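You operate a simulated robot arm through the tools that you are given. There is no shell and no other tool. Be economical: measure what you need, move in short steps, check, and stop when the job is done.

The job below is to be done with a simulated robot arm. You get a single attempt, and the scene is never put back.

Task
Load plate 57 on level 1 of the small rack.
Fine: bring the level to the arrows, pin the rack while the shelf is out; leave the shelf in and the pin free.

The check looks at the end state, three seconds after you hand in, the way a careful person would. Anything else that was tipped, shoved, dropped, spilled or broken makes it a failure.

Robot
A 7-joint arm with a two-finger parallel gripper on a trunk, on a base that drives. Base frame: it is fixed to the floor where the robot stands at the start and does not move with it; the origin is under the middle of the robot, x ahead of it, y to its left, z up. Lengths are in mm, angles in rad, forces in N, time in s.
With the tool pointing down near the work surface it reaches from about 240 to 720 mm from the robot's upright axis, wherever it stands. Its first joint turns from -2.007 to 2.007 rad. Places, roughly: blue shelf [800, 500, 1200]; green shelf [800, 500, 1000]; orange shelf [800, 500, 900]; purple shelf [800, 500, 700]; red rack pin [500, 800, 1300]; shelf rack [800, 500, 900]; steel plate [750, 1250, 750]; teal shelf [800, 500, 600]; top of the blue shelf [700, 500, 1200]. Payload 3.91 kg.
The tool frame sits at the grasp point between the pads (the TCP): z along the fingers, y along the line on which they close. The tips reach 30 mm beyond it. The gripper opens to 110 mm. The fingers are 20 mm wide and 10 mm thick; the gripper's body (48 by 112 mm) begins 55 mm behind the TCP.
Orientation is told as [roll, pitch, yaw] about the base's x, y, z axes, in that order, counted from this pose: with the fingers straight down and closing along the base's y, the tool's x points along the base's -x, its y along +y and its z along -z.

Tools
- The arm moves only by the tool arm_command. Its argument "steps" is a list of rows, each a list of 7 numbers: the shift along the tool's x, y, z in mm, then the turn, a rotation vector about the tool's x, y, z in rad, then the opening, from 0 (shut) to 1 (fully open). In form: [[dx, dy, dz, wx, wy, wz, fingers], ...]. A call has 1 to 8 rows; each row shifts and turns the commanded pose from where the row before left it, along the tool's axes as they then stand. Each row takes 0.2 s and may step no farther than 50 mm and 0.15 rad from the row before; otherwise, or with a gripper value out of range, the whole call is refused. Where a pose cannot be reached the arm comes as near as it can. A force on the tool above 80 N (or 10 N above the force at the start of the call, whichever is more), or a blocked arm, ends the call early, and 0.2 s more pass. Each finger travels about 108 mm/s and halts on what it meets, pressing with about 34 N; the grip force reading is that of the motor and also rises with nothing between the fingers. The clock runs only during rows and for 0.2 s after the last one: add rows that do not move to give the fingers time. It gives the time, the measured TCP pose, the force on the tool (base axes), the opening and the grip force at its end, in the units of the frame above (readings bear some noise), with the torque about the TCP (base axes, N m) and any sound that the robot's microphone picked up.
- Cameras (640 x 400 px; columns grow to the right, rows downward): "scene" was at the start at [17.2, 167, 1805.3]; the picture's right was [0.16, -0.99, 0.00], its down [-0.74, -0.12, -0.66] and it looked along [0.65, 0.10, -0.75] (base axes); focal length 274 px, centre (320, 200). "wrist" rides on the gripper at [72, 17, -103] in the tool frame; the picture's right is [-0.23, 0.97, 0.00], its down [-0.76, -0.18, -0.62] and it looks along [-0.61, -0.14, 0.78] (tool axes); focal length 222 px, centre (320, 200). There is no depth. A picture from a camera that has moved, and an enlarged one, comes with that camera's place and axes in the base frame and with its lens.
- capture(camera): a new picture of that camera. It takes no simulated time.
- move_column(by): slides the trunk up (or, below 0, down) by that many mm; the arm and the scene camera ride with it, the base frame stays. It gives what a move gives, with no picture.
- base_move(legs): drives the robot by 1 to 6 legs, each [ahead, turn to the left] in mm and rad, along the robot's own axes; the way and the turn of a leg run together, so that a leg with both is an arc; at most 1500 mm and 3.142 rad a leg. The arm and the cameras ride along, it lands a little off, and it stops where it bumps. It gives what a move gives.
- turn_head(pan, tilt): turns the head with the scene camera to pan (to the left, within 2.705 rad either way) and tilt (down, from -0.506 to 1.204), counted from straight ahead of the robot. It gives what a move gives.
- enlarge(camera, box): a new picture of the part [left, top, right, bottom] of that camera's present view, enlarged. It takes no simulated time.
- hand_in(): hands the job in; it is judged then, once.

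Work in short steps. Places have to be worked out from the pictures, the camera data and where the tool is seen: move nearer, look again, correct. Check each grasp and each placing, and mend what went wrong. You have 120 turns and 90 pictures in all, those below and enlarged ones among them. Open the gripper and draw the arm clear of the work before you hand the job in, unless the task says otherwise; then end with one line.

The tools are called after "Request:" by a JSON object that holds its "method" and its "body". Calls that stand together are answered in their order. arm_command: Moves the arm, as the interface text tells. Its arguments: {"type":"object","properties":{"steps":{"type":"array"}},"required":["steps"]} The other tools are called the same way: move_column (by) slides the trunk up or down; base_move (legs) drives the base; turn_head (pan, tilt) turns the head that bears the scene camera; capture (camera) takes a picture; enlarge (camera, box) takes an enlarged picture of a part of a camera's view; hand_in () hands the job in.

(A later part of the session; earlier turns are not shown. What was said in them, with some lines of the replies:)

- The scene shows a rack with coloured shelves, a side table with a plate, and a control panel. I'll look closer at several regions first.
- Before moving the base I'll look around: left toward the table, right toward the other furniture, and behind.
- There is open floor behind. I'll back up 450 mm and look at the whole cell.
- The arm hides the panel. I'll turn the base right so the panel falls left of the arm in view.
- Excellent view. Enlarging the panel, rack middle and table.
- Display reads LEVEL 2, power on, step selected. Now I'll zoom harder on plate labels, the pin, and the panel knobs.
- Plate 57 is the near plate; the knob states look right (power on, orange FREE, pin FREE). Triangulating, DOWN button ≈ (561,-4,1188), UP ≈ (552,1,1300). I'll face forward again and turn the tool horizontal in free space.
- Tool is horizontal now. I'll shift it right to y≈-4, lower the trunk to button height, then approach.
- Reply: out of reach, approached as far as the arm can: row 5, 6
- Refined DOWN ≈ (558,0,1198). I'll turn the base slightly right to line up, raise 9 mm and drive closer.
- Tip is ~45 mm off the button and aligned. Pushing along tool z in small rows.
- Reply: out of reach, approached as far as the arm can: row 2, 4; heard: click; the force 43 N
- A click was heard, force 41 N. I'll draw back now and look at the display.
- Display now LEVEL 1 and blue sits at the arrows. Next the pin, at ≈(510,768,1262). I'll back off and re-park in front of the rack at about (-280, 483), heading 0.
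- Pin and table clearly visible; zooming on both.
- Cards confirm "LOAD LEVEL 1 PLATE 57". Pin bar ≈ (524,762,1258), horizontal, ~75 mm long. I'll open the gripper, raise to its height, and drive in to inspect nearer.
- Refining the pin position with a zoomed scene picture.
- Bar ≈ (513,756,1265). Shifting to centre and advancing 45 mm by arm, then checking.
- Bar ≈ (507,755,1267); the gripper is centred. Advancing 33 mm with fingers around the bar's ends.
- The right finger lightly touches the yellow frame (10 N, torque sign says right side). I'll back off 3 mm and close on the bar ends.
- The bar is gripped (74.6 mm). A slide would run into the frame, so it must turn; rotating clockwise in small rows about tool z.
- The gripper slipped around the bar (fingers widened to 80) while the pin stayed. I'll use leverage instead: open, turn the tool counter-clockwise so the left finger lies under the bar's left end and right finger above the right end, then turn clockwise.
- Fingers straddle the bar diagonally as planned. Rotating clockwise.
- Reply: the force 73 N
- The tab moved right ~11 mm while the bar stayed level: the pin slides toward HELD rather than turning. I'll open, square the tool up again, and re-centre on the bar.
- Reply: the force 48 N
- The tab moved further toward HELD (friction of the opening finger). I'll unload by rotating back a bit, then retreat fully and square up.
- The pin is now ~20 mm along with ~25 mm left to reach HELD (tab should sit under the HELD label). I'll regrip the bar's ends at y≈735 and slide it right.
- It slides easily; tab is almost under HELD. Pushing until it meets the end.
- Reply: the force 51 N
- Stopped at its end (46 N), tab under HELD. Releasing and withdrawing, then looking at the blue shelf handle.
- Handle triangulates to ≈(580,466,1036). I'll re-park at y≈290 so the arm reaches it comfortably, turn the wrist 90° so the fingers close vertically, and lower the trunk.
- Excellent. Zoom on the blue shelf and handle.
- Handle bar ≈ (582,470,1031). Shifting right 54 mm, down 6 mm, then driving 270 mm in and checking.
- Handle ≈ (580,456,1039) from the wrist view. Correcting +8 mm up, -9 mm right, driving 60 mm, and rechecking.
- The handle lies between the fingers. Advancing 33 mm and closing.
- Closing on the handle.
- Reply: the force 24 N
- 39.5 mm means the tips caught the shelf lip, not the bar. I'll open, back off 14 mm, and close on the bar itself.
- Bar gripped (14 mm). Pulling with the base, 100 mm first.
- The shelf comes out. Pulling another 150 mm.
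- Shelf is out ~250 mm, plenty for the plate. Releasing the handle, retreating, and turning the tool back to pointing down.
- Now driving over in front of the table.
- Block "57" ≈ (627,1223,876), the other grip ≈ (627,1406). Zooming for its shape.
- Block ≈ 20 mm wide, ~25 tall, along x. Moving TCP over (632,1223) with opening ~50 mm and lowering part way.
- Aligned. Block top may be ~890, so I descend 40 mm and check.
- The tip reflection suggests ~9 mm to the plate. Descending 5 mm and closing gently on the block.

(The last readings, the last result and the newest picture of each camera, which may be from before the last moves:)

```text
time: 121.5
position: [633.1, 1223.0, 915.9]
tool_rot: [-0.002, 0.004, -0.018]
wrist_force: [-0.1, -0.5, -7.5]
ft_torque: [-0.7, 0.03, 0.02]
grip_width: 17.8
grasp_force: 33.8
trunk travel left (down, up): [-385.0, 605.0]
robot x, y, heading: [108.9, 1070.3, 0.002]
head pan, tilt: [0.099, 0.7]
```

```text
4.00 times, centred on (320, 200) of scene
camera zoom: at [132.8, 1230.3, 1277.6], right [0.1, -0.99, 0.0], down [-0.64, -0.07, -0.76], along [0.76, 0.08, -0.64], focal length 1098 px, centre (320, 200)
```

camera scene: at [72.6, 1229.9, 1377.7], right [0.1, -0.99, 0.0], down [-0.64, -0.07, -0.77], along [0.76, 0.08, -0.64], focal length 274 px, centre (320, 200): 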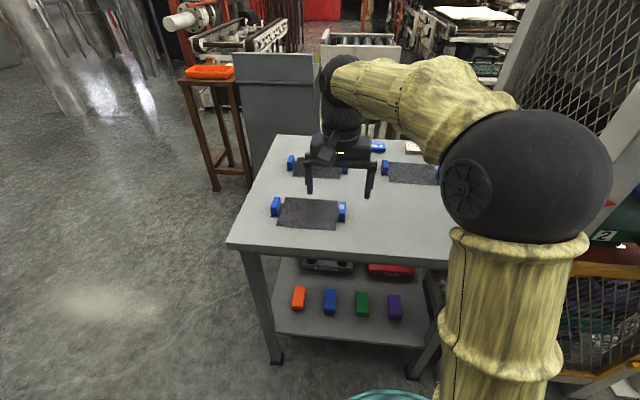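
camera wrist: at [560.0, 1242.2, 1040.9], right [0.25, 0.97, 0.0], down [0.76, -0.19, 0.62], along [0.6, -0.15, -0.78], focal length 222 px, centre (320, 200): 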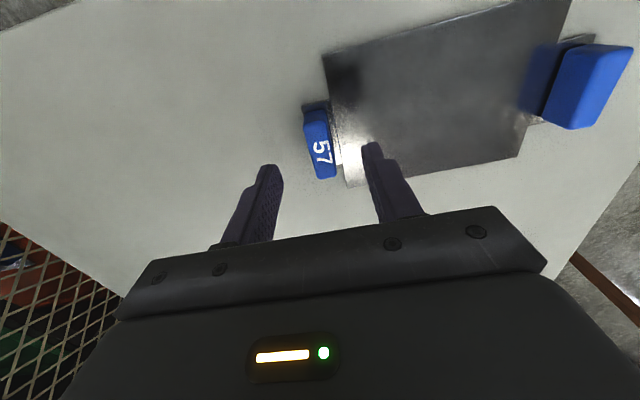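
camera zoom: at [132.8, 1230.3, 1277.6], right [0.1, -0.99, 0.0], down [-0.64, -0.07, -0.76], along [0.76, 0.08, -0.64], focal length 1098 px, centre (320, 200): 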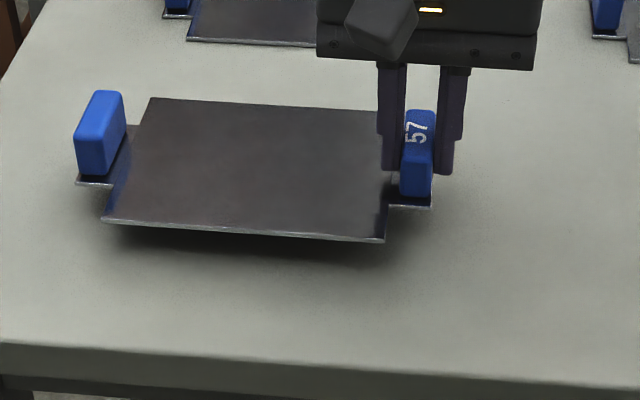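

Plate is held level (17.8 mm grip, 7.5 N, 0.7 Nm). Lifting with the trunk and backing away from the table.

Request:
{"method": "move_column", "body": {"by": 230}}

Request:
{"method": "base_move", "body": {"legs": [[-530, 0]]}}

Request:
{"method": "capture", "body": {"camera": "scene"}}

```text
time: 124.0
position: [632.4, 1222.6, 1146.0]
tool_rot: [-0.003, 0.003, -0.02]
wrist_force: [0.6, 0.1, -7.5]
ft_torque: [-0.66, 0.04, -0.01]
grip_width: 18.0
grasp_force: 34.3
trunk travel left (down, up): [-615.0, 375.0]
robot x, y, heading: [110.0, 1066.2, 0.001]
head pan, tilt: [0.099, 0.7]
```

```text
time: 127.0
position: [104.7, 1221.6, 1145.7]
tool_rot: [-0.001, 0.002, -0.021]
wrist_force: [0.9, 0.4, -7.0]
ft_torque: [-0.71, 0.05, 0.0]
grip_width: 18.1
grasp_force: 33.9
trunk travel left (down, up): [-615.0, 375.0]
robot x, y, heading: [-419.9, 1062.8, 0.002]
head pan, tilt: [0.099, 0.7]
```

```text
21 pictures are left
camera scene: at [-395.9, 1229.5, 1507.6], right [0.1, -0.99, 0.0], down [-0.64, -0.06, -0.76], along [0.76, 0.08, -0.64], focal length 274 px, centre (320, 200)
```

scene: 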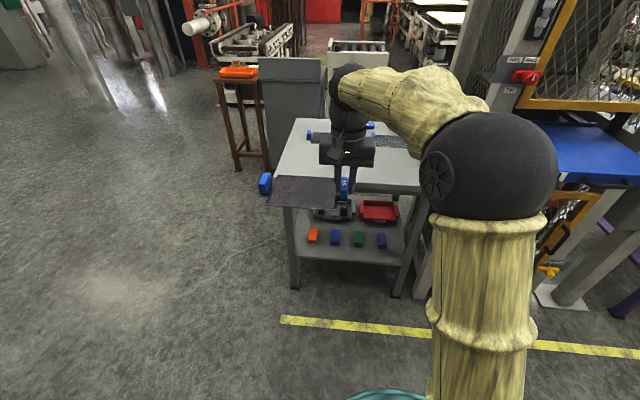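

Plate still held. Driving to in front of the rack.

Request:
{"method": "base_move", "body": {"legs": [[0, -1.573], [838, 0], [0, 1.571]]}}

Request:
{"method": "capture", "body": {"camera": "scene"}}

```text
time: 139.2
position: [102.1, 371.0, 1145.5]
tool_rot: [-0.003, 0.002, -0.024]
wrist_force: [-0.1, 0.1, -6.5]
ft_torque: [-0.69, 0.04, 0.01]
grip_width: 17.8
grasp_force: 34.0
trunk travel left (down, up): [-615.0, 375.0]
robot x, y, heading: [-422.6, 217.5, 0.0]
head pan, tilt: [0.099, 0.7]
```

```text
20 pictures are left
camera scene: at [-398.6, 380.3, 1507.6], right [0.1, -1.0, 0.0], down [-0.64, -0.06, -0.76], along [0.76, 0.07, -0.64], focal length 274 px, centre (320, 200)
```

scene: 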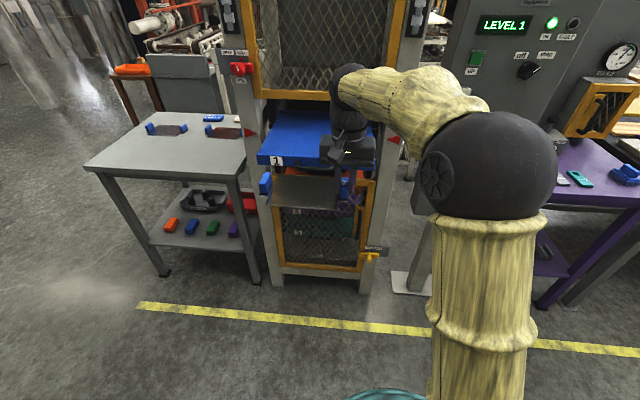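

Now in front of the rack, plate above shelf height. Driving forward 300 mm with the plate over the shelf.

Request:
{"method": "base_move", "body": {"legs": [[300, 0.0]]}}

Request:
{"method": "capture", "body": {"camera": "scene"}}

Request:
{"method": "capture", "body": {"camera": "wrist"}}

```text
time: 141.2
position: [406.0, 369.6, 1144.6]
tool_rot: [-0.003, 0.004, -0.025]
wrist_force: [0.2, -0.3, -8.0]
ft_torque: [-0.76, 0.08, -0.05]
grip_width: 18.0
grasp_force: 33.8
trunk travel left (down, up): [-615.0, 375.0]
robot x, y, heading: [-118.1, 216.3, 0.0]
head pan, tilt: [0.099, 0.7]
```

```text
19 pictures are left
camera scene: at [-93.6, 379.6, 1507.6], right [0.1, -1.0, 0.0], down [-0.64, -0.06, -0.76], along [0.76, 0.07, -0.65], focal length 274 px, centre (320, 200)
```

scene: 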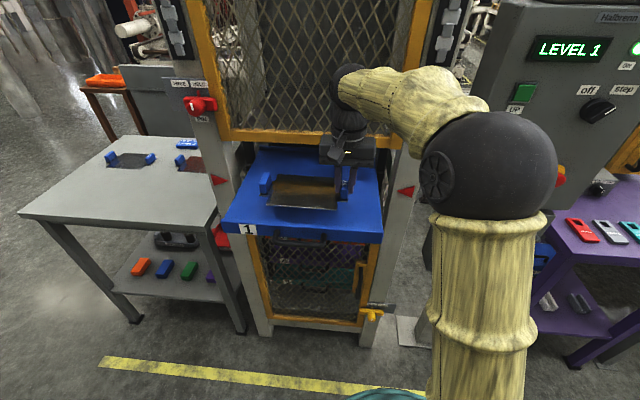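

```text
18 pictures are left
camera wrist: at [334.2, 389.1, 1248.9], right [0.25, 0.97, 0.0], down [0.76, -0.2, 0.62], along [0.6, -0.16, -0.78], focal length 222 px, centre (320, 200)
```

wrist: 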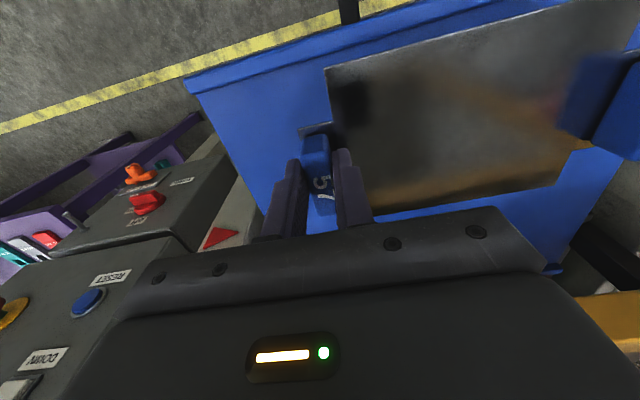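

Plate is over the shelf. Zooming to judge the shelf surface and edges.

Request:
{"method": "enlarge", "body": {"camera": "scene", "box": [210, 120, 410, 250]}}

```text
3.08 times, centred on (310, 185) of scene
camera zoom: at [-93.6, 379.6, 1507.6], right [0.1, -1.0, 0.0], down [-0.64, -0.06, -0.76], along [0.76, 0.07, -0.65], focal length 845 px, centre (351, 246)
```

zoom: 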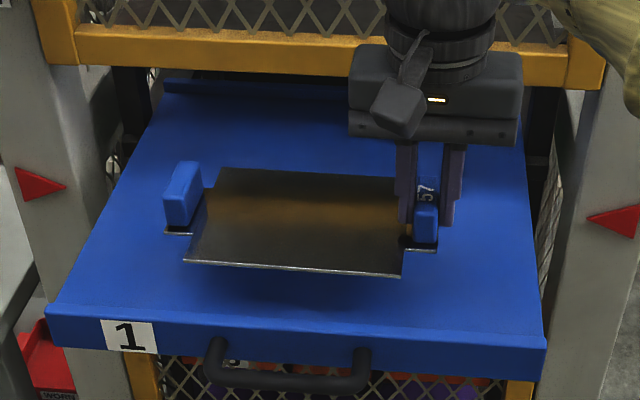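

Front edge margin is small, so I'll go 25 mm deeper and 5 mm left, then lower 38 mm.

Request:
{"method": "arm_command", "body": {"steps": [[-12, 3, 0, 0, 0, 0, 0], [-13, 2, 0, 0, 0, 0.02, 0], [0, 0, 12, 0, 0, 0, 0], [0, 0, 12, 0, 0, 0, 0], [0, 0, 10, 0, 0, 0, 0], [0, 0, 4, 0, 0, 0, 0]]}}

Request:
{"method": "enlarge", "body": {"camera": "scene", "box": [210, 120, 410, 250]}}

```text
time: 142.7
position: [430.4, 374.2, 1106.5]
tool_rot: [-0.001, 0.001, -0.045]
wrist_force: [0.0, -0.7, -6.9]
ft_torque: [-0.66, 0.06, -0.02]
grip_width: 17.9
grasp_force: 34.4
trunk travel left (down, up): [-615.0, 375.0]
robot x, y, heading: [-119.1, 221.2, -0.0]
head pan, tilt: [0.099, 0.7]
```

```text
3.08 times, centred on (310, 185) of scene
camera zoom: at [-94.4, 379.6, 1507.6], right [0.1, -1.0, 0.0], down [-0.64, -0.06, -0.76], along [0.76, 0.07, -0.64], focal length 845 px, centre (351, 246)
```

zoom: 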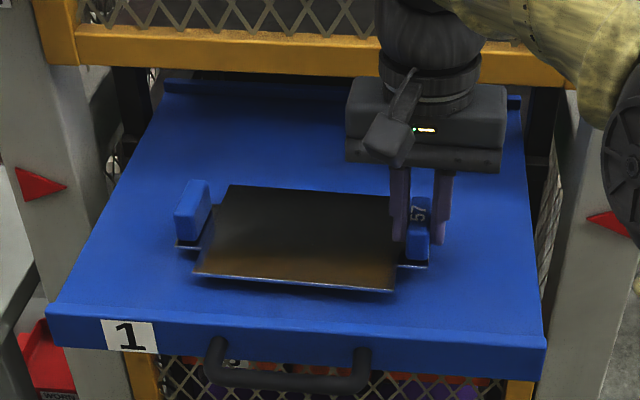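

Yaw went the wrong way slightly; correcting it and lowering in small steps.

Request:
{"method": "arm_command", "body": {"steps": [[0, 0, 0, 0, 0, -0.045, 0], [0, 0, 2, 0, 0, 0, 0], [0, 0, 2, 0, 0, 0, 0], [0, 0, 2, 0, 0, 0, 0], [0, 0, 0, 0, 0, 0, 0]]}}

```text
time: 143.8
position: [430.9, 374.5, 1100.5]
tool_rot: [-0.001, 0.003, 0.0]
wrist_force: [1.3, 0.0, -6.0]
ft_torque: [-0.69, 0.03, -0.02]
grip_width: 17.9
grasp_force: 34.5
trunk travel left (down, up): [-615.0, 375.0]
robot x, y, heading: [-117.9, 214.7, -0.003]
head pan, tilt: [0.099, 0.7]
```

Not yet touching; lowering further.

Request:
{"method": "arm_command", "body": {"steps": [[0, 0, 1.5, 0, 0, 0, 0], [0, 0, 1.5, 0, 0, 0, 0], [0, 0, 1, 0, 0, 0, 0], [0, 0, 0, 0, 0, 0, 0]]}}

```text
time: 144.8
position: [429.6, 374.0, 1097.3]
tool_rot: [-0.002, 0.003, 0.001]
wrist_force: [0.5, -0.5, -7.8]
ft_torque: [-0.68, 0.04, -0.02]
grip_width: 17.8
grasp_force: 33.8
trunk travel left (down, up): [-615.0, 375.0]
robot x, y, heading: [-119.9, 215.3, -0.002]
head pan, tilt: [0.099, 0.7]
```

Request:
{"method": "arm_command", "body": {"steps": [[0, 0, 1.5, 0, 0, 0, 0], [0, 0, 1.5, 0, 0, 0, 0], [0, 0, 1, 0, 0, 0, 0], [0, 0, 0, 0, 0, 0, 0]]}}

Request:
{"method": "enlarge", "body": {"camera": "scene", "box": [260, 160, 360, 230]}}

```text
time: 145.8
position: [430.6, 373.5, 1094.3]
tool_rot: [-0.002, 0.002, 0.0]
wrist_force: [1.6, 0.7, -4.6]
ft_torque: [-0.15, -0.22, -0.11]
grip_width: 17.7
grasp_force: 34.0
trunk travel left (down, up): [-615.0, 375.0]
robot x, y, heading: [-120.6, 212.7, -0.002]
head pan, tilt: [0.099, 0.7]
```

```text
5.71 times, centred on (310, 195) of scene
camera zoom: at [-94.6, 379.5, 1507.7], right [0.1, -1.0, 0.0], down [-0.64, -0.06, -0.76], along [0.76, 0.07, -0.64], focal length 1569 px, centre (377, 229)
```

zoom: 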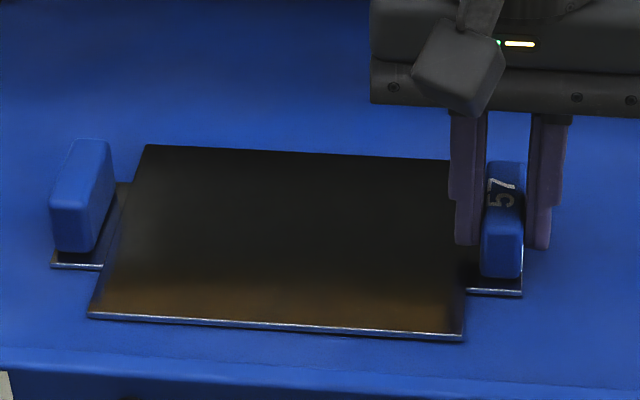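

Torque dropped to -0.15: the plate has touched down. 1 mm more, then open and lift.

Request:
{"method": "arm_command", "body": {"steps": [[0, 0, 1, 0, 0, 0, 0], [0, 0, 0, 0, 0, 0, 0.3], [0, 0, 0, 0, 0, 0, 0.4], [0, 0, -10, 0, 0, 0, 0.4], [0, 0, -25, 0, 0, 0, 0.4], [0, 0, -15, 0, 0, 0, 0.4]]}}

Request:
{"method": "enlarge", "body": {"camera": "scene", "box": [210, 120, 410, 250]}}

```text
time: 147.2
position: [429.8, 375.4, 1142.9]
tool_rot: [-0.001, 0.004, 0.001]
wrist_force: [-0.1, -0.6, -0.5]
ft_torque: [0.02, 0.0, 0.0]
grip_width: 44.0
grasp_force: 0.0
trunk travel left (down, up): [-615.0, 375.0]
robot x, y, heading: [-121.1, 218.4, -0.008]
head pan, tilt: [0.099, 0.7]
```

```text
3.08 times, centred on (310, 185) of scene
camera zoom: at [-95.3, 379.2, 1507.7], right [0.1, -1.0, 0.0], down [-0.64, -0.06, -0.76], along [0.76, 0.07, -0.64], focal length 845 px, centre (351, 246)
```

zoom: 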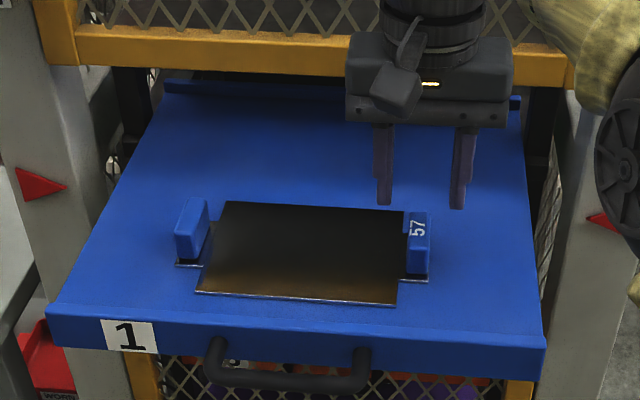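

Plate 57 rests flat on level 1. Backing off, then turning the tool horizontal with vertical closing for the handle.

Request:
{"method": "base_move", "body": {"legs": [[-340, 0.008]]}}

Request:
{"method": "arm_command", "body": {"steps": [[0, 0, 0, 0, -0.1428, 0, 0.5], [0, 0, 0, 0, -0.1428, 0, 0.5], [0, 0, 0, 0, -0.1428, 0, 0.5], [0, 0, 0, 0, -0.1428, 0, 0.5], [0, 0, 0, 0, -0.1428, 0, 0.5], [0, 0, 0, 0, -0.1428, 0, 0.5], [0, 0, 0, 0, -0.1428, 0, 0.5], [0, 0, 0, 0, -0.1428, 0, 0.5]]}}

Request:
{"method": "arm_command", "body": {"steps": [[0, 0, 0, 0, -0.1428, 0, 0.5], [0, 0, 0, 0, -0.1428, 0, 0.5], [0, 0, 0, 0, -0.1428, 0, 0.5], [0, 0, 0, 0, 0, -0.1428, 0.5], [0, 0, 0, 0, 0, -0.1428, 0.5], [0, 0, 0, 0, 0, -0.1428, 0.5], [0, 0, 0, 0, 0, -0.1428, 0.5], [0, 0, 0, 0, 0, -0.1428, 0.5]]}}

Request:
{"method": "arm_command", "body": {"steps": [[0, 0, 0, 0, 0, -0.1428, 0.5], [0, 0, 0, 0, 0, -0.1428, 0.5], [0, 0, 0, 0, 0, -0.1428, 0.5], [0, 0, 0, 0, 0, -0.1428, 0.5], [0, 0, 0, 0, 0, -0.1428, 0.5], [0, 0, 0, 0, 0, -0.1428, 0.5]]}}

Request:
{"method": "move_column", "body": {"by": -105}}

```text
time: 149.5
position: [87.8, 376.6, 1142.9]
tool_rot: [-0.002, 0.0, 0.008]
wrist_force: [-0.7, 0.3, 0.7]
ft_torque: [-0.02, 0.03, 0.01]
grip_width: 44.0
grasp_force: 0.0
trunk travel left (down, up): [-615.0, 375.0]
robot x, y, heading: [-460.9, 218.3, 0.004]
head pan, tilt: [0.099, 0.7]
```

```text
time: 151.3
position: [86.4, 378.1, 1142.1]
tool_rot: [0.009, -1.136, -0.007]
wrist_force: [0.6, 0.2, 0.4]
ft_torque: [-0.02, 0.07, -0.03]
grip_width: 55.1
grasp_force: 0.1
trunk travel left (down, up): [-615.0, 375.0]
robot x, y, heading: [-459.9, 214.3, 0.006]
head pan, tilt: [0.099, 0.7]
```

```text
time: 153.1
position: [89.0, 377.3, 1142.7]
tool_rot: [-1.568, -0.854, 1.577]
wrist_force: [-1.1, 0.5, -0.4]
ft_torque: [-0.01, -0.03, -0.01]
grip_width: 55.1
grasp_force: 0.0
trunk travel left (down, up): [-615.0, 375.0]
robot x, y, heading: [-460.4, 216.9, 0.004]
head pan, tilt: [0.099, 0.7]
```

```text
time: 154.5
position: [87.6, 378.2, 1142.6]
tool_rot: [-1.566, 0.004, 1.579]
wrist_force: [0.2, -0.4, -0.3]
ft_torque: [-0.01, -0.02, -0.01]
grip_width: 54.9
grasp_force: 0.2
trunk travel left (down, up): [-615.0, 375.0]
robot x, y, heading: [-459.1, 209.7, 0.006]
head pan, tilt: [0.099, 0.7]
```

```text
time: 155.8
position: [88.8, 378.6, 1038.3]
tool_rot: [-1.568, 0.002, 1.579]
wrist_force: [0.0, 0.2, 0.5]
ft_torque: [0.0, -0.03, 0.03]
grip_width: 55.1
grasp_force: 0.0
trunk travel left (down, up): [-510.0, 480.0]
robot x, y, heading: [-461.3, 215.1, 0.005]
head pan, tilt: [0.099, 0.7]
```

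Shifting left 81 mm to the handle's y, then approaching.

Request:
{"method": "arm_command", "body": {"steps": [[-41, 0, 0, 0, 0, 0, 0.5], [-40, 0, 0, 0, 0, 0, 0.5]]}}

Request:
{"method": "base_move", "body": {"legs": [[165, -0.005]]}}

Request:
{"method": "capture", "body": {"camera": "wrist"}}

```text
time: 156.4
position: [86.4, 459.8, 1038.2]
tool_rot: [-1.568, 0.002, 1.578]
wrist_force: [0.2, 0.2, 0.4]
ft_torque: [-0.03, 0.01, 0.0]
grip_width: 55.1
grasp_force: 0.0
trunk travel left (down, up): [-510.0, 480.0]
robot x, y, heading: [-463.1, 218.5, 0.005]
head pan, tilt: [0.099, 0.7]
```

```text
time: 157.9
position: [253.5, 459.1, 1036.9]
tool_rot: [-1.567, 0.003, 1.576]
wrist_force: [0.7, 0.2, 0.2]
ft_torque: [0.0, -0.03, -0.01]
grip_width: 55.0
grasp_force: 0.0
trunk travel left (down, up): [-510.0, 480.0]
robot x, y, heading: [-293.6, 215.8, 0.002]
head pan, tilt: [0.099, 0.7]
```

```text
13 pictures are left
camera wrist: at [150.5, 385.8, 1021.3], right [0.0, 0.23, -0.97], down [-0.63, 0.76, 0.18], along [0.78, 0.61, 0.14], focal length 222 px, centre (320, 200)
```

wrist: 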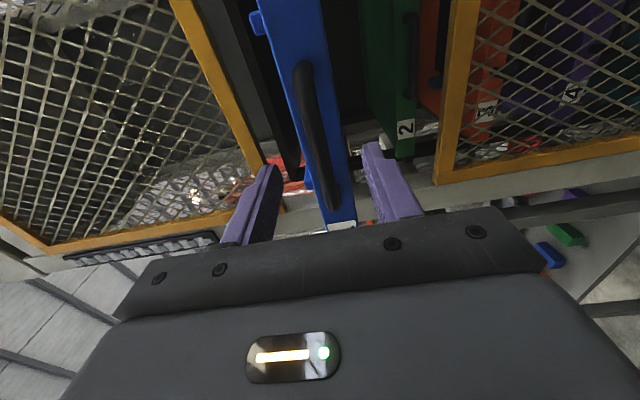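

Handle lines up between the fingers. Driving 52 mm and closing.

Request:
{"method": "base_move", "body": {"legs": [[52, 0]]}}

Request:
{"method": "arm_command", "body": {"steps": [[0, 0, 0, 0, 0, 0, 0.3], [0, 0, 0, 0, 0, 0, 0], [0, 0, 0, 0, 0, 0, 0], [0, 0, 0, 0, 0, 0, 0]]}}

```text
time: 158.8
position: [306.4, 459.7, 1036.8]
tool_rot: [-1.567, 0.002, 1.576]
wrist_force: [-0.2, 0.7, 0.3]
ft_torque: [-0.03, -0.02, 0.01]
grip_width: 55.2
grasp_force: 0.1
trunk travel left (down, up): [-510.0, 480.0]
robot x, y, heading: [-242.9, 216.2, -0.001]
head pan, tilt: [0.099, 0.7]
```

```text
time: 159.8
position: [306.6, 457.3, 1037.5]
tool_rot: [-1.569, 0.002, 1.573]
wrist_force: [0.3, -0.4, 2.2]
ft_torque: [0.09, -0.01, -0.18]
grip_width: 13.6
grasp_force: 44.8
trunk travel left (down, up): [-510.0, 480.0]
robot x, y, heading: [-245.0, 212.2, 0.003]
head pan, tilt: [0.099, 0.7]
```

Bar gripped again (13.6 mm). Pushing the shelf in 235 mm.

Request:
{"method": "base_move", "body": {"legs": [[120, 0]]}}

Request:
{"method": "base_move", "body": {"legs": [[120, 0]]}}

Request:
{"method": "turn_head", "body": {"pan": 0.1, "tilt": 0.45}}

Request:
{"method": "capture", "body": {"camera": "scene"}}

```text
time: 161.1
position: [425.2, 458.7, 1037.9]
tool_rot: [-1.569, 0.001, 1.575]
wrist_force: [-0.1, -2.4, 2.7]
ft_torque: [0.07, -0.03, 0.0]
grip_width: 13.4
grasp_force: 44.6
trunk travel left (down, up): [-510.0, 480.0]
robot x, y, heading: [-120.9, 217.1, 0.003]
head pan, tilt: [0.099, 0.7]
```

```text
time: 162.3
position: [545.7, 458.9, 1039.3]
tool_rot: [-1.569, -0.001, 1.575]
wrist_force: [0.5, -3.9, -0.5]
ft_torque: [0.03, -0.01, -0.15]
grip_width: 13.3
grasp_force: 45.3
trunk travel left (down, up): [-510.0, 480.0]
robot x, y, heading: [-1.9, 210.9, 0.007]
head pan, tilt: [0.099, 0.7]
```

```text
time: 163.1
position: [547.6, 458.3, 1037.9]
tool_rot: [-1.57, -0.001, 1.573]
wrist_force: [1.5, -4.1, 0.2]
ft_torque: [0.05, -0.02, 0.37]
grip_width: 13.8
grasp_force: 44.6
trunk travel left (down, up): [-510.0, 480.0]
robot x, y, heading: [-2.8, 219.1, 0.005]
head pan, tilt: [0.099, 0.45]
```

```text
12 pictures are left
camera scene: at [28.5, 380.2, 1424.9], right [0.1, -0.99, 0.0], down [-0.43, -0.04, -0.9], along [0.9, 0.09, -0.44], focal length 274 px, centre (320, 200)
```

scene: 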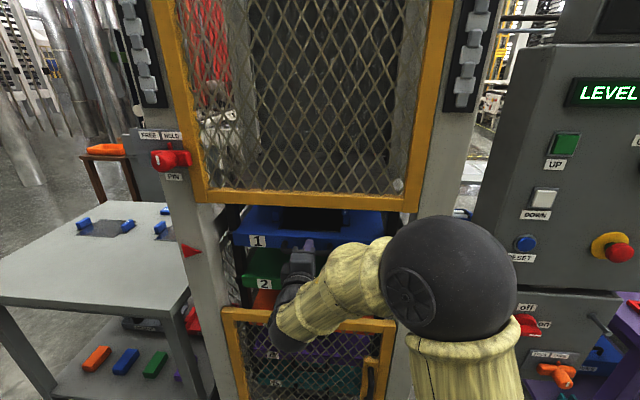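

About 12 mm remain. Finishing with small arm pushes until the stop is felt.

Request:
{"method": "arm_command", "body": {"steps": [[0, 0, 6, 0, 0, 0, 0], [0, 0, 5, 0, 0, 0, 0], [0, 0, 4, 0, 0, 0, 0], [0, 0, 3, 0, 0, 0, 0]]}}

```text
time: 164.1
position: [559.0, 459.0, 1038.2]
tool_rot: [-1.565, 0.003, 1.577]
wrist_force: [-41.6, -12.7, -11.9]
ft_torque: [0.11, 0.03, -0.23]
grip_width: 13.5
grasp_force: 45.1
trunk travel left (down, up): [-510.0, 480.0]
robot x, y, heading: [-4.7, 213.6, 0.004]
head pan, tilt: [0.099, 0.45]
```

Stop met at x≈559, same as the original closed position. Releasing and retreating.

Request:
{"method": "arm_command", "body": {"steps": [[0, 0, -4, 0, 0, 0, 0], [0, 0, 0, 0, 0, 0, 0.4], [0, 0, 0, 0, 0, 0, 0.5], [0, 0, -25, 0, 0, 0, 0.5], [0, 0, -35, 0, 0, 0, 0.5]]}}

Request:
{"method": "base_move", "body": {"legs": [[-300, 0]]}}

Request:
{"method": "enlarge", "body": {"camera": "scene", "box": [200, 100, 450, 260]}}

```text
time: 165.3
position: [499.1, 459.2, 1039.1]
tool_rot: [-1.568, 0.002, 1.573]
wrist_force: [0.0, 0.5, -0.1]
ft_torque: [-0.03, -0.04, -0.01]
grip_width: 54.9
grasp_force: 0.1
trunk travel left (down, up): [-510.0, 480.0]
robot x, y, heading: [-4.9, 213.2, 0.006]
head pan, tilt: [0.099, 0.45]
```

```text
time: 167.3
position: [204.0, 457.2, 1038.1]
tool_rot: [-1.569, 0.002, 1.57]
wrist_force: [-0.2, 0.0, 0.9]
ft_torque: [0.02, 0.0, 0.0]
grip_width: 55.0
grasp_force: 0.1
trunk travel left (down, up): [-510.0, 480.0]
robot x, y, heading: [-303.3, 216.4, 0.002]
head pan, tilt: [0.099, 0.45]
```

```text
2.50 times, centred on (325, 180) of scene
camera zoom: at [-269.3, 380.1, 1424.9], right [0.1, -1.0, 0.0], down [-0.43, -0.04, -0.9], along [0.9, 0.09, -0.44], focal length 686 px, centre (308, 250)
```

zoom: 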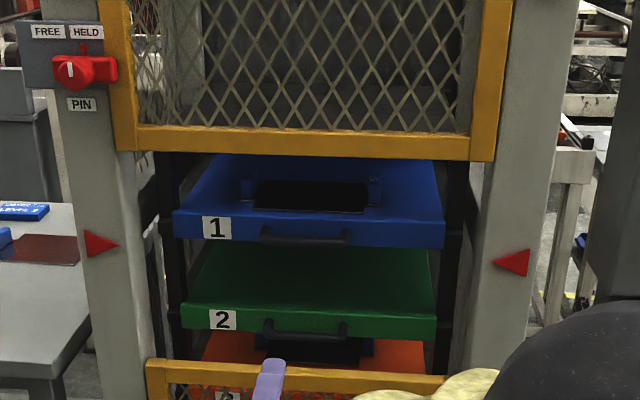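

Shelf is in with the plate, level 1 at the arrows. Now the pin: rotating the tool back, raising, and re-parking at y≈475.

Request:
{"method": "arm_command", "body": {"steps": [[0, 0, 0, 0, 0, 0.1428, 1], [0, 0, 0, 0, 0, 0.1428, 1], [0, 0, 0, 0, 0, 0.1428, 1], [0, 0, 0, 0, 0, 0.1428, 1], [0, 0, 0, 0, 0, 0.1428, 1], [0, 0, 0, 0, 0, 0.1428, 1]]}}

Request:
{"method": "arm_command", "body": {"steps": [[0, 0, 0, 0, 0, 0.1428, 1], [0, 0, 0, 0, 0, 0.1428, 1], [0, 0, 0, 0, 0, 0.1428, 1], [0, 0, 0, 0, 0, 0.1428, 1], [0, 0, 0, 0, 0, 0.1428, 1]]}}

Request:
{"method": "move_column", "body": {"by": 229}}

Request:
{"method": "base_move", "body": {"legs": [[0, 1.569], [257, 0], [0, -1.571]]}}

```text
time: 168.7
position: [203.7, 458.1, 1038.6]
tool_rot: [-1.566, -0.858, 1.568]
wrist_force: [-0.2, 0.6, -0.2]
ft_torque: [-0.03, 0.0, 0.0]
grip_width: 110.0
grasp_force: 0.1
trunk travel left (down, up): [-510.0, 480.0]
robot x, y, heading: [-302.6, 215.4, 0.001]
head pan, tilt: [0.099, 0.45]
```

```text
time: 169.9
position: [204.0, 457.7, 1037.6]
tool_rot: [0.467, -1.567, -0.468]
wrist_force: [0.4, 0.3, -0.3]
ft_torque: [0.0, -0.02, -0.03]
grip_width: 110.0
grasp_force: 0.0
trunk travel left (down, up): [-510.0, 480.0]
robot x, y, heading: [-298.9, 216.5, 0.002]
head pan, tilt: [0.099, 0.45]
```

```text
time: 172.3
position: [203.6, 457.3, 1266.6]
tool_rot: [-0.584, -1.566, 0.581]
wrist_force: [0.4, -0.7, 0.6]
ft_torque: [0.01, -0.03, 0.0]
grip_width: 110.2
grasp_force: 0.0
trunk travel left (down, up): [-739.0, 251.0]
robot x, y, heading: [-302.7, 215.8, 0.003]
head pan, tilt: [0.099, 0.45]
```

```text
time: 181.8
position: [206.7, 711.6, 1266.3]
tool_rot: [-0.557, -1.57, 0.551]
wrist_force: [0.0, 0.1, -0.6]
ft_torque: [0.0, -0.01, 0.04]
grip_width: 109.9
grasp_force: 0.0
trunk travel left (down, up): [-739.0, 251.0]
robot x, y, heading: [-298.4, 477.8, -0.001]
head pan, tilt: [0.099, 0.45]
```

Lined up at y≈712, z≈1266. Driving 225 mm and checking.

Request:
{"method": "base_move", "body": {"legs": [[225, 0]]}}

Request:
{"method": "capture", "body": {"camera": "wrist"}}

```text
time: 183.5
position: [436.5, 708.6, 1266.3]
tool_rot: [-0.424, -1.568, 0.417]
wrist_force: [1.0, 0.1, -0.2]
ft_torque: [-0.02, 0.0, -0.01]
grip_width: 110.3
grasp_force: 0.1
trunk travel left (down, up): [-739.0, 251.0]
robot x, y, heading: [-71.7, 473.4, -0.01]
head pan, tilt: [0.099, 0.45]
```

```text
10 pictures are left
camera wrist: at [332.5, 726.9, 1194.4], right [0.01, 0.97, 0.23], down [-0.62, -0.17, 0.76], along [0.78, -0.15, 0.6], focal length 222 px, centre (320, 200)
```

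wrist: 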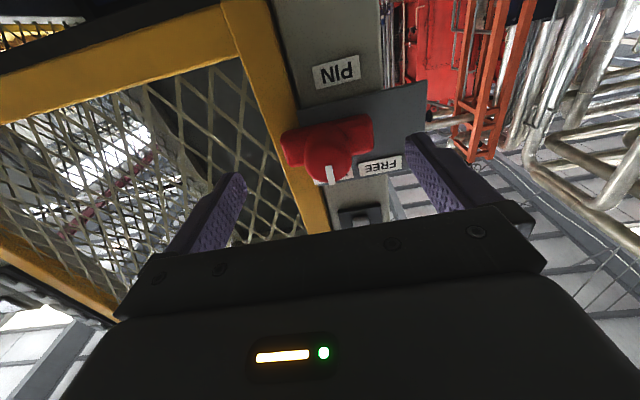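

Aligned. Advancing 48 mm, gripping the bar, then sliding left toward FREE.

Request:
{"method": "arm_command", "body": {"steps": [[0, 4, 16, 0, 0, 0, 1], [0, 0, 18, 0, 0, 0, 1], [0, 0, 14, 0, 0, 0, 1], [0, 0, 0, 0, 0, 0, 0.8], [0, 0, 0, 0, 0, 0, 0.6], [0, 0, 0, 0, 0, 0, 0.5], [0, 0, 0, 0, 0, 0, 0.5]]}}

Request:
{"method": "arm_command", "body": {"steps": [[0, 8, 0, 0, 0, 0, 0.5], [0, 8, 0, 0, 0, 0, 0.5], [0, 8, 0, 0, 0, 0, 0.5], [0, 8, 0, 0, 0, 0, 0.5], [0, 6, 0, 0, 0, 0, 0.5], [0, 4, 0, 0, 0, 0, 0.5]]}}

```text
time: 185.1
position: [483.9, 714.3, 1267.3]
tool_rot: [-0.57, -1.568, 0.564]
wrist_force: [0.1, 1.3, -0.3]
ft_torque: [0.17, -0.01, 1.54]
grip_width: 74.7
grasp_force: 44.8
trunk travel left (down, up): [-739.0, 251.0]
robot x, y, heading: [-70.2, 473.6, -0.01]
head pan, tilt: [0.099, 0.45]
```

```text
time: 186.5
position: [482.7, 753.7, 1267.3]
tool_rot: [-0.542, -1.569, 0.534]
wrist_force: [-0.6, -3.8, 0.8]
ft_torque: [-0.01, -0.06, 0.54]
grip_width: 74.6
grasp_force: 45.3
trunk travel left (down, up): [-739.0, 251.0]
robot x, y, heading: [-69.8, 470.8, -0.01]
head pan, tilt: [0.099, 0.45]
```

Slid 39 mm with low force; pushing on until the end stop.

Request:
{"method": "arm_command", "body": {"steps": [[0, 3, 0, 0, 0, 0, 0.5], [0, 3, 0, 0, 0, 0, 0.5], [0, 2, 0, 0, 0, 0, 0.5]]}}

Request:
{"method": "enlarge", "body": {"camera": "scene", "box": [230, 130, 380, 240]}}

```text
time: 187.3
position: [482.7, 753.9, 1268.0]
tool_rot: [0.23, -1.568, -0.246]
wrist_force: [-9.3, -32.8, -9.5]
ft_torque: [-0.26, -0.6, -0.28]
grip_width: 74.9
grasp_force: 44.7
trunk travel left (down, up): [-739.0, 251.0]
robot x, y, heading: [-71.7, 474.1, -0.008]
head pan, tilt: [0.099, 0.45]
```

```text
3.64 times, centred on (305, 185) of scene
camera zoom: at [-38.5, 629.3, 1654.4], right [0.09, -1.0, 0.0], down [-0.43, -0.04, -0.9], along [0.9, 0.08, -0.43], focal length 998 px, centre (374, 254)
```

zoom: 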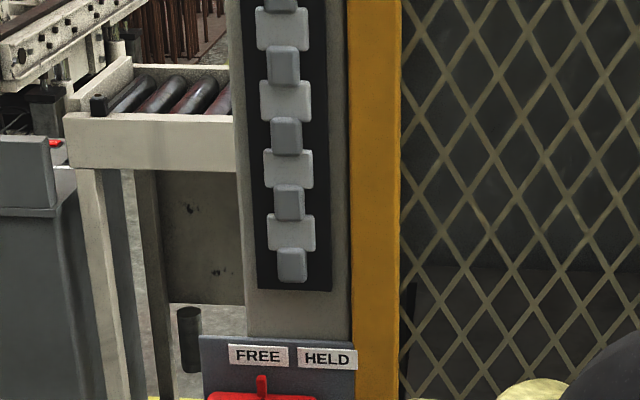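

Stop met at y≈754 with the tab under FREE. Releasing and withdrawing carefully, then checking everything.

Request:
{"method": "arm_command", "body": {"steps": [[0, -8, 0, 0, 0, 0, 0.5], [0, 0, 0, 0, 0, 0, 1], [0, 0, 0, 0, 0, 0, 1], [0, 0, -30, 0, 0, 0, 1], [0, 0, -40, 0, 0, 0, 1]]}}

Request:
{"method": "base_move", "body": {"legs": [[-350, 0]]}}

Request:
{"method": "turn_head", "body": {"pan": 0.1, "tilt": 0.5}}

Request:
{"method": "capture", "body": {"camera": "scene"}}

Request:
{"method": "enlarge", "body": {"camera": "scene", "box": [220, 130, 480, 290]}}

```text
time: 188.5
position: [411.6, 756.3, 1266.8]
tool_rot: [-0.748, -1.569, 0.742]
wrist_force: [0.1, -0.3, -0.1]
ft_torque: [0.0, 0.02, 0.02]
grip_width: 110.1
grasp_force: 0.1
trunk travel left (down, up): [-739.0, 251.0]
robot x, y, heading: [-72.9, 470.5, -0.009]
head pan, tilt: [0.099, 0.45]
```

```text
time: 190.8
position: [61.5, 758.7, 1266.4]
tool_rot: [-0.713, -1.57, 0.71]
wrist_force: [0.9, -0.2, -0.1]
ft_torque: [0.0, -0.04, 0.0]
grip_width: 109.9
grasp_force: 0.1
trunk travel left (down, up): [-739.0, 251.0]
robot x, y, heading: [-421.4, 474.9, -0.002]
head pan, tilt: [0.099, 0.45]
```

```text
time: 191.4
position: [63.5, 759.5, 1265.4]
tool_rot: [-0.541, -1.568, 0.538]
wrist_force: [-0.3, -0.2, -0.4]
ft_torque: [-0.01, -0.01, 0.03]
grip_width: 110.0
grasp_force: 0.1
trunk travel left (down, up): [-739.0, 251.0]
robot x, y, heading: [-420.7, 478.2, -0.003]
head pan, tilt: [0.099, 0.499]
```

```text
8 pictures are left
camera scene: at [-387.6, 638.1, 1649.4], right [0.1, -1.0, 0.0], down [-0.48, -0.05, -0.88], along [0.87, 0.08, -0.48], focal length 274 px, centre (320, 200)
```

scene: 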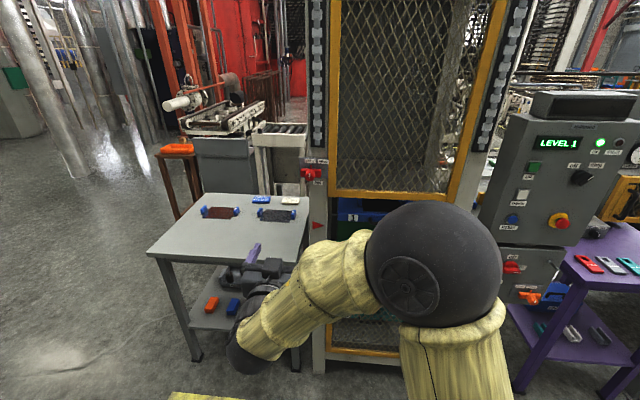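

```text
2.46 times, centred on (350, 210) of scene
camera zoom: at [-387.6, 638.1, 1649.4], right [0.1, -1.0, 0.0], down [-0.48, -0.05, -0.88], along [0.87, 0.08, -0.48], focal length 676 px, centre (246, 175)
```

zoom: 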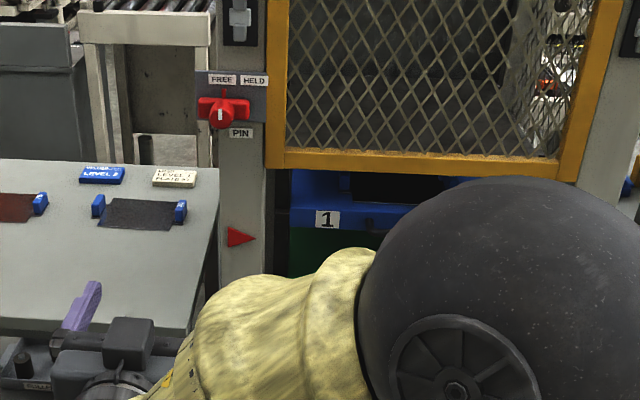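

Pin is FREE, display LEVEL 1, shelf in with plate 57, the arm is clear with the gripper open. Handing in.

Request:
{"method": "hand_in", "body": {}}

```text
The job is handed in.
```

Plate 57 is loaded on level 1, which is at the arrows; the shelf is pushed in to its stop, the pin is back at FREE, and the job is handed in.
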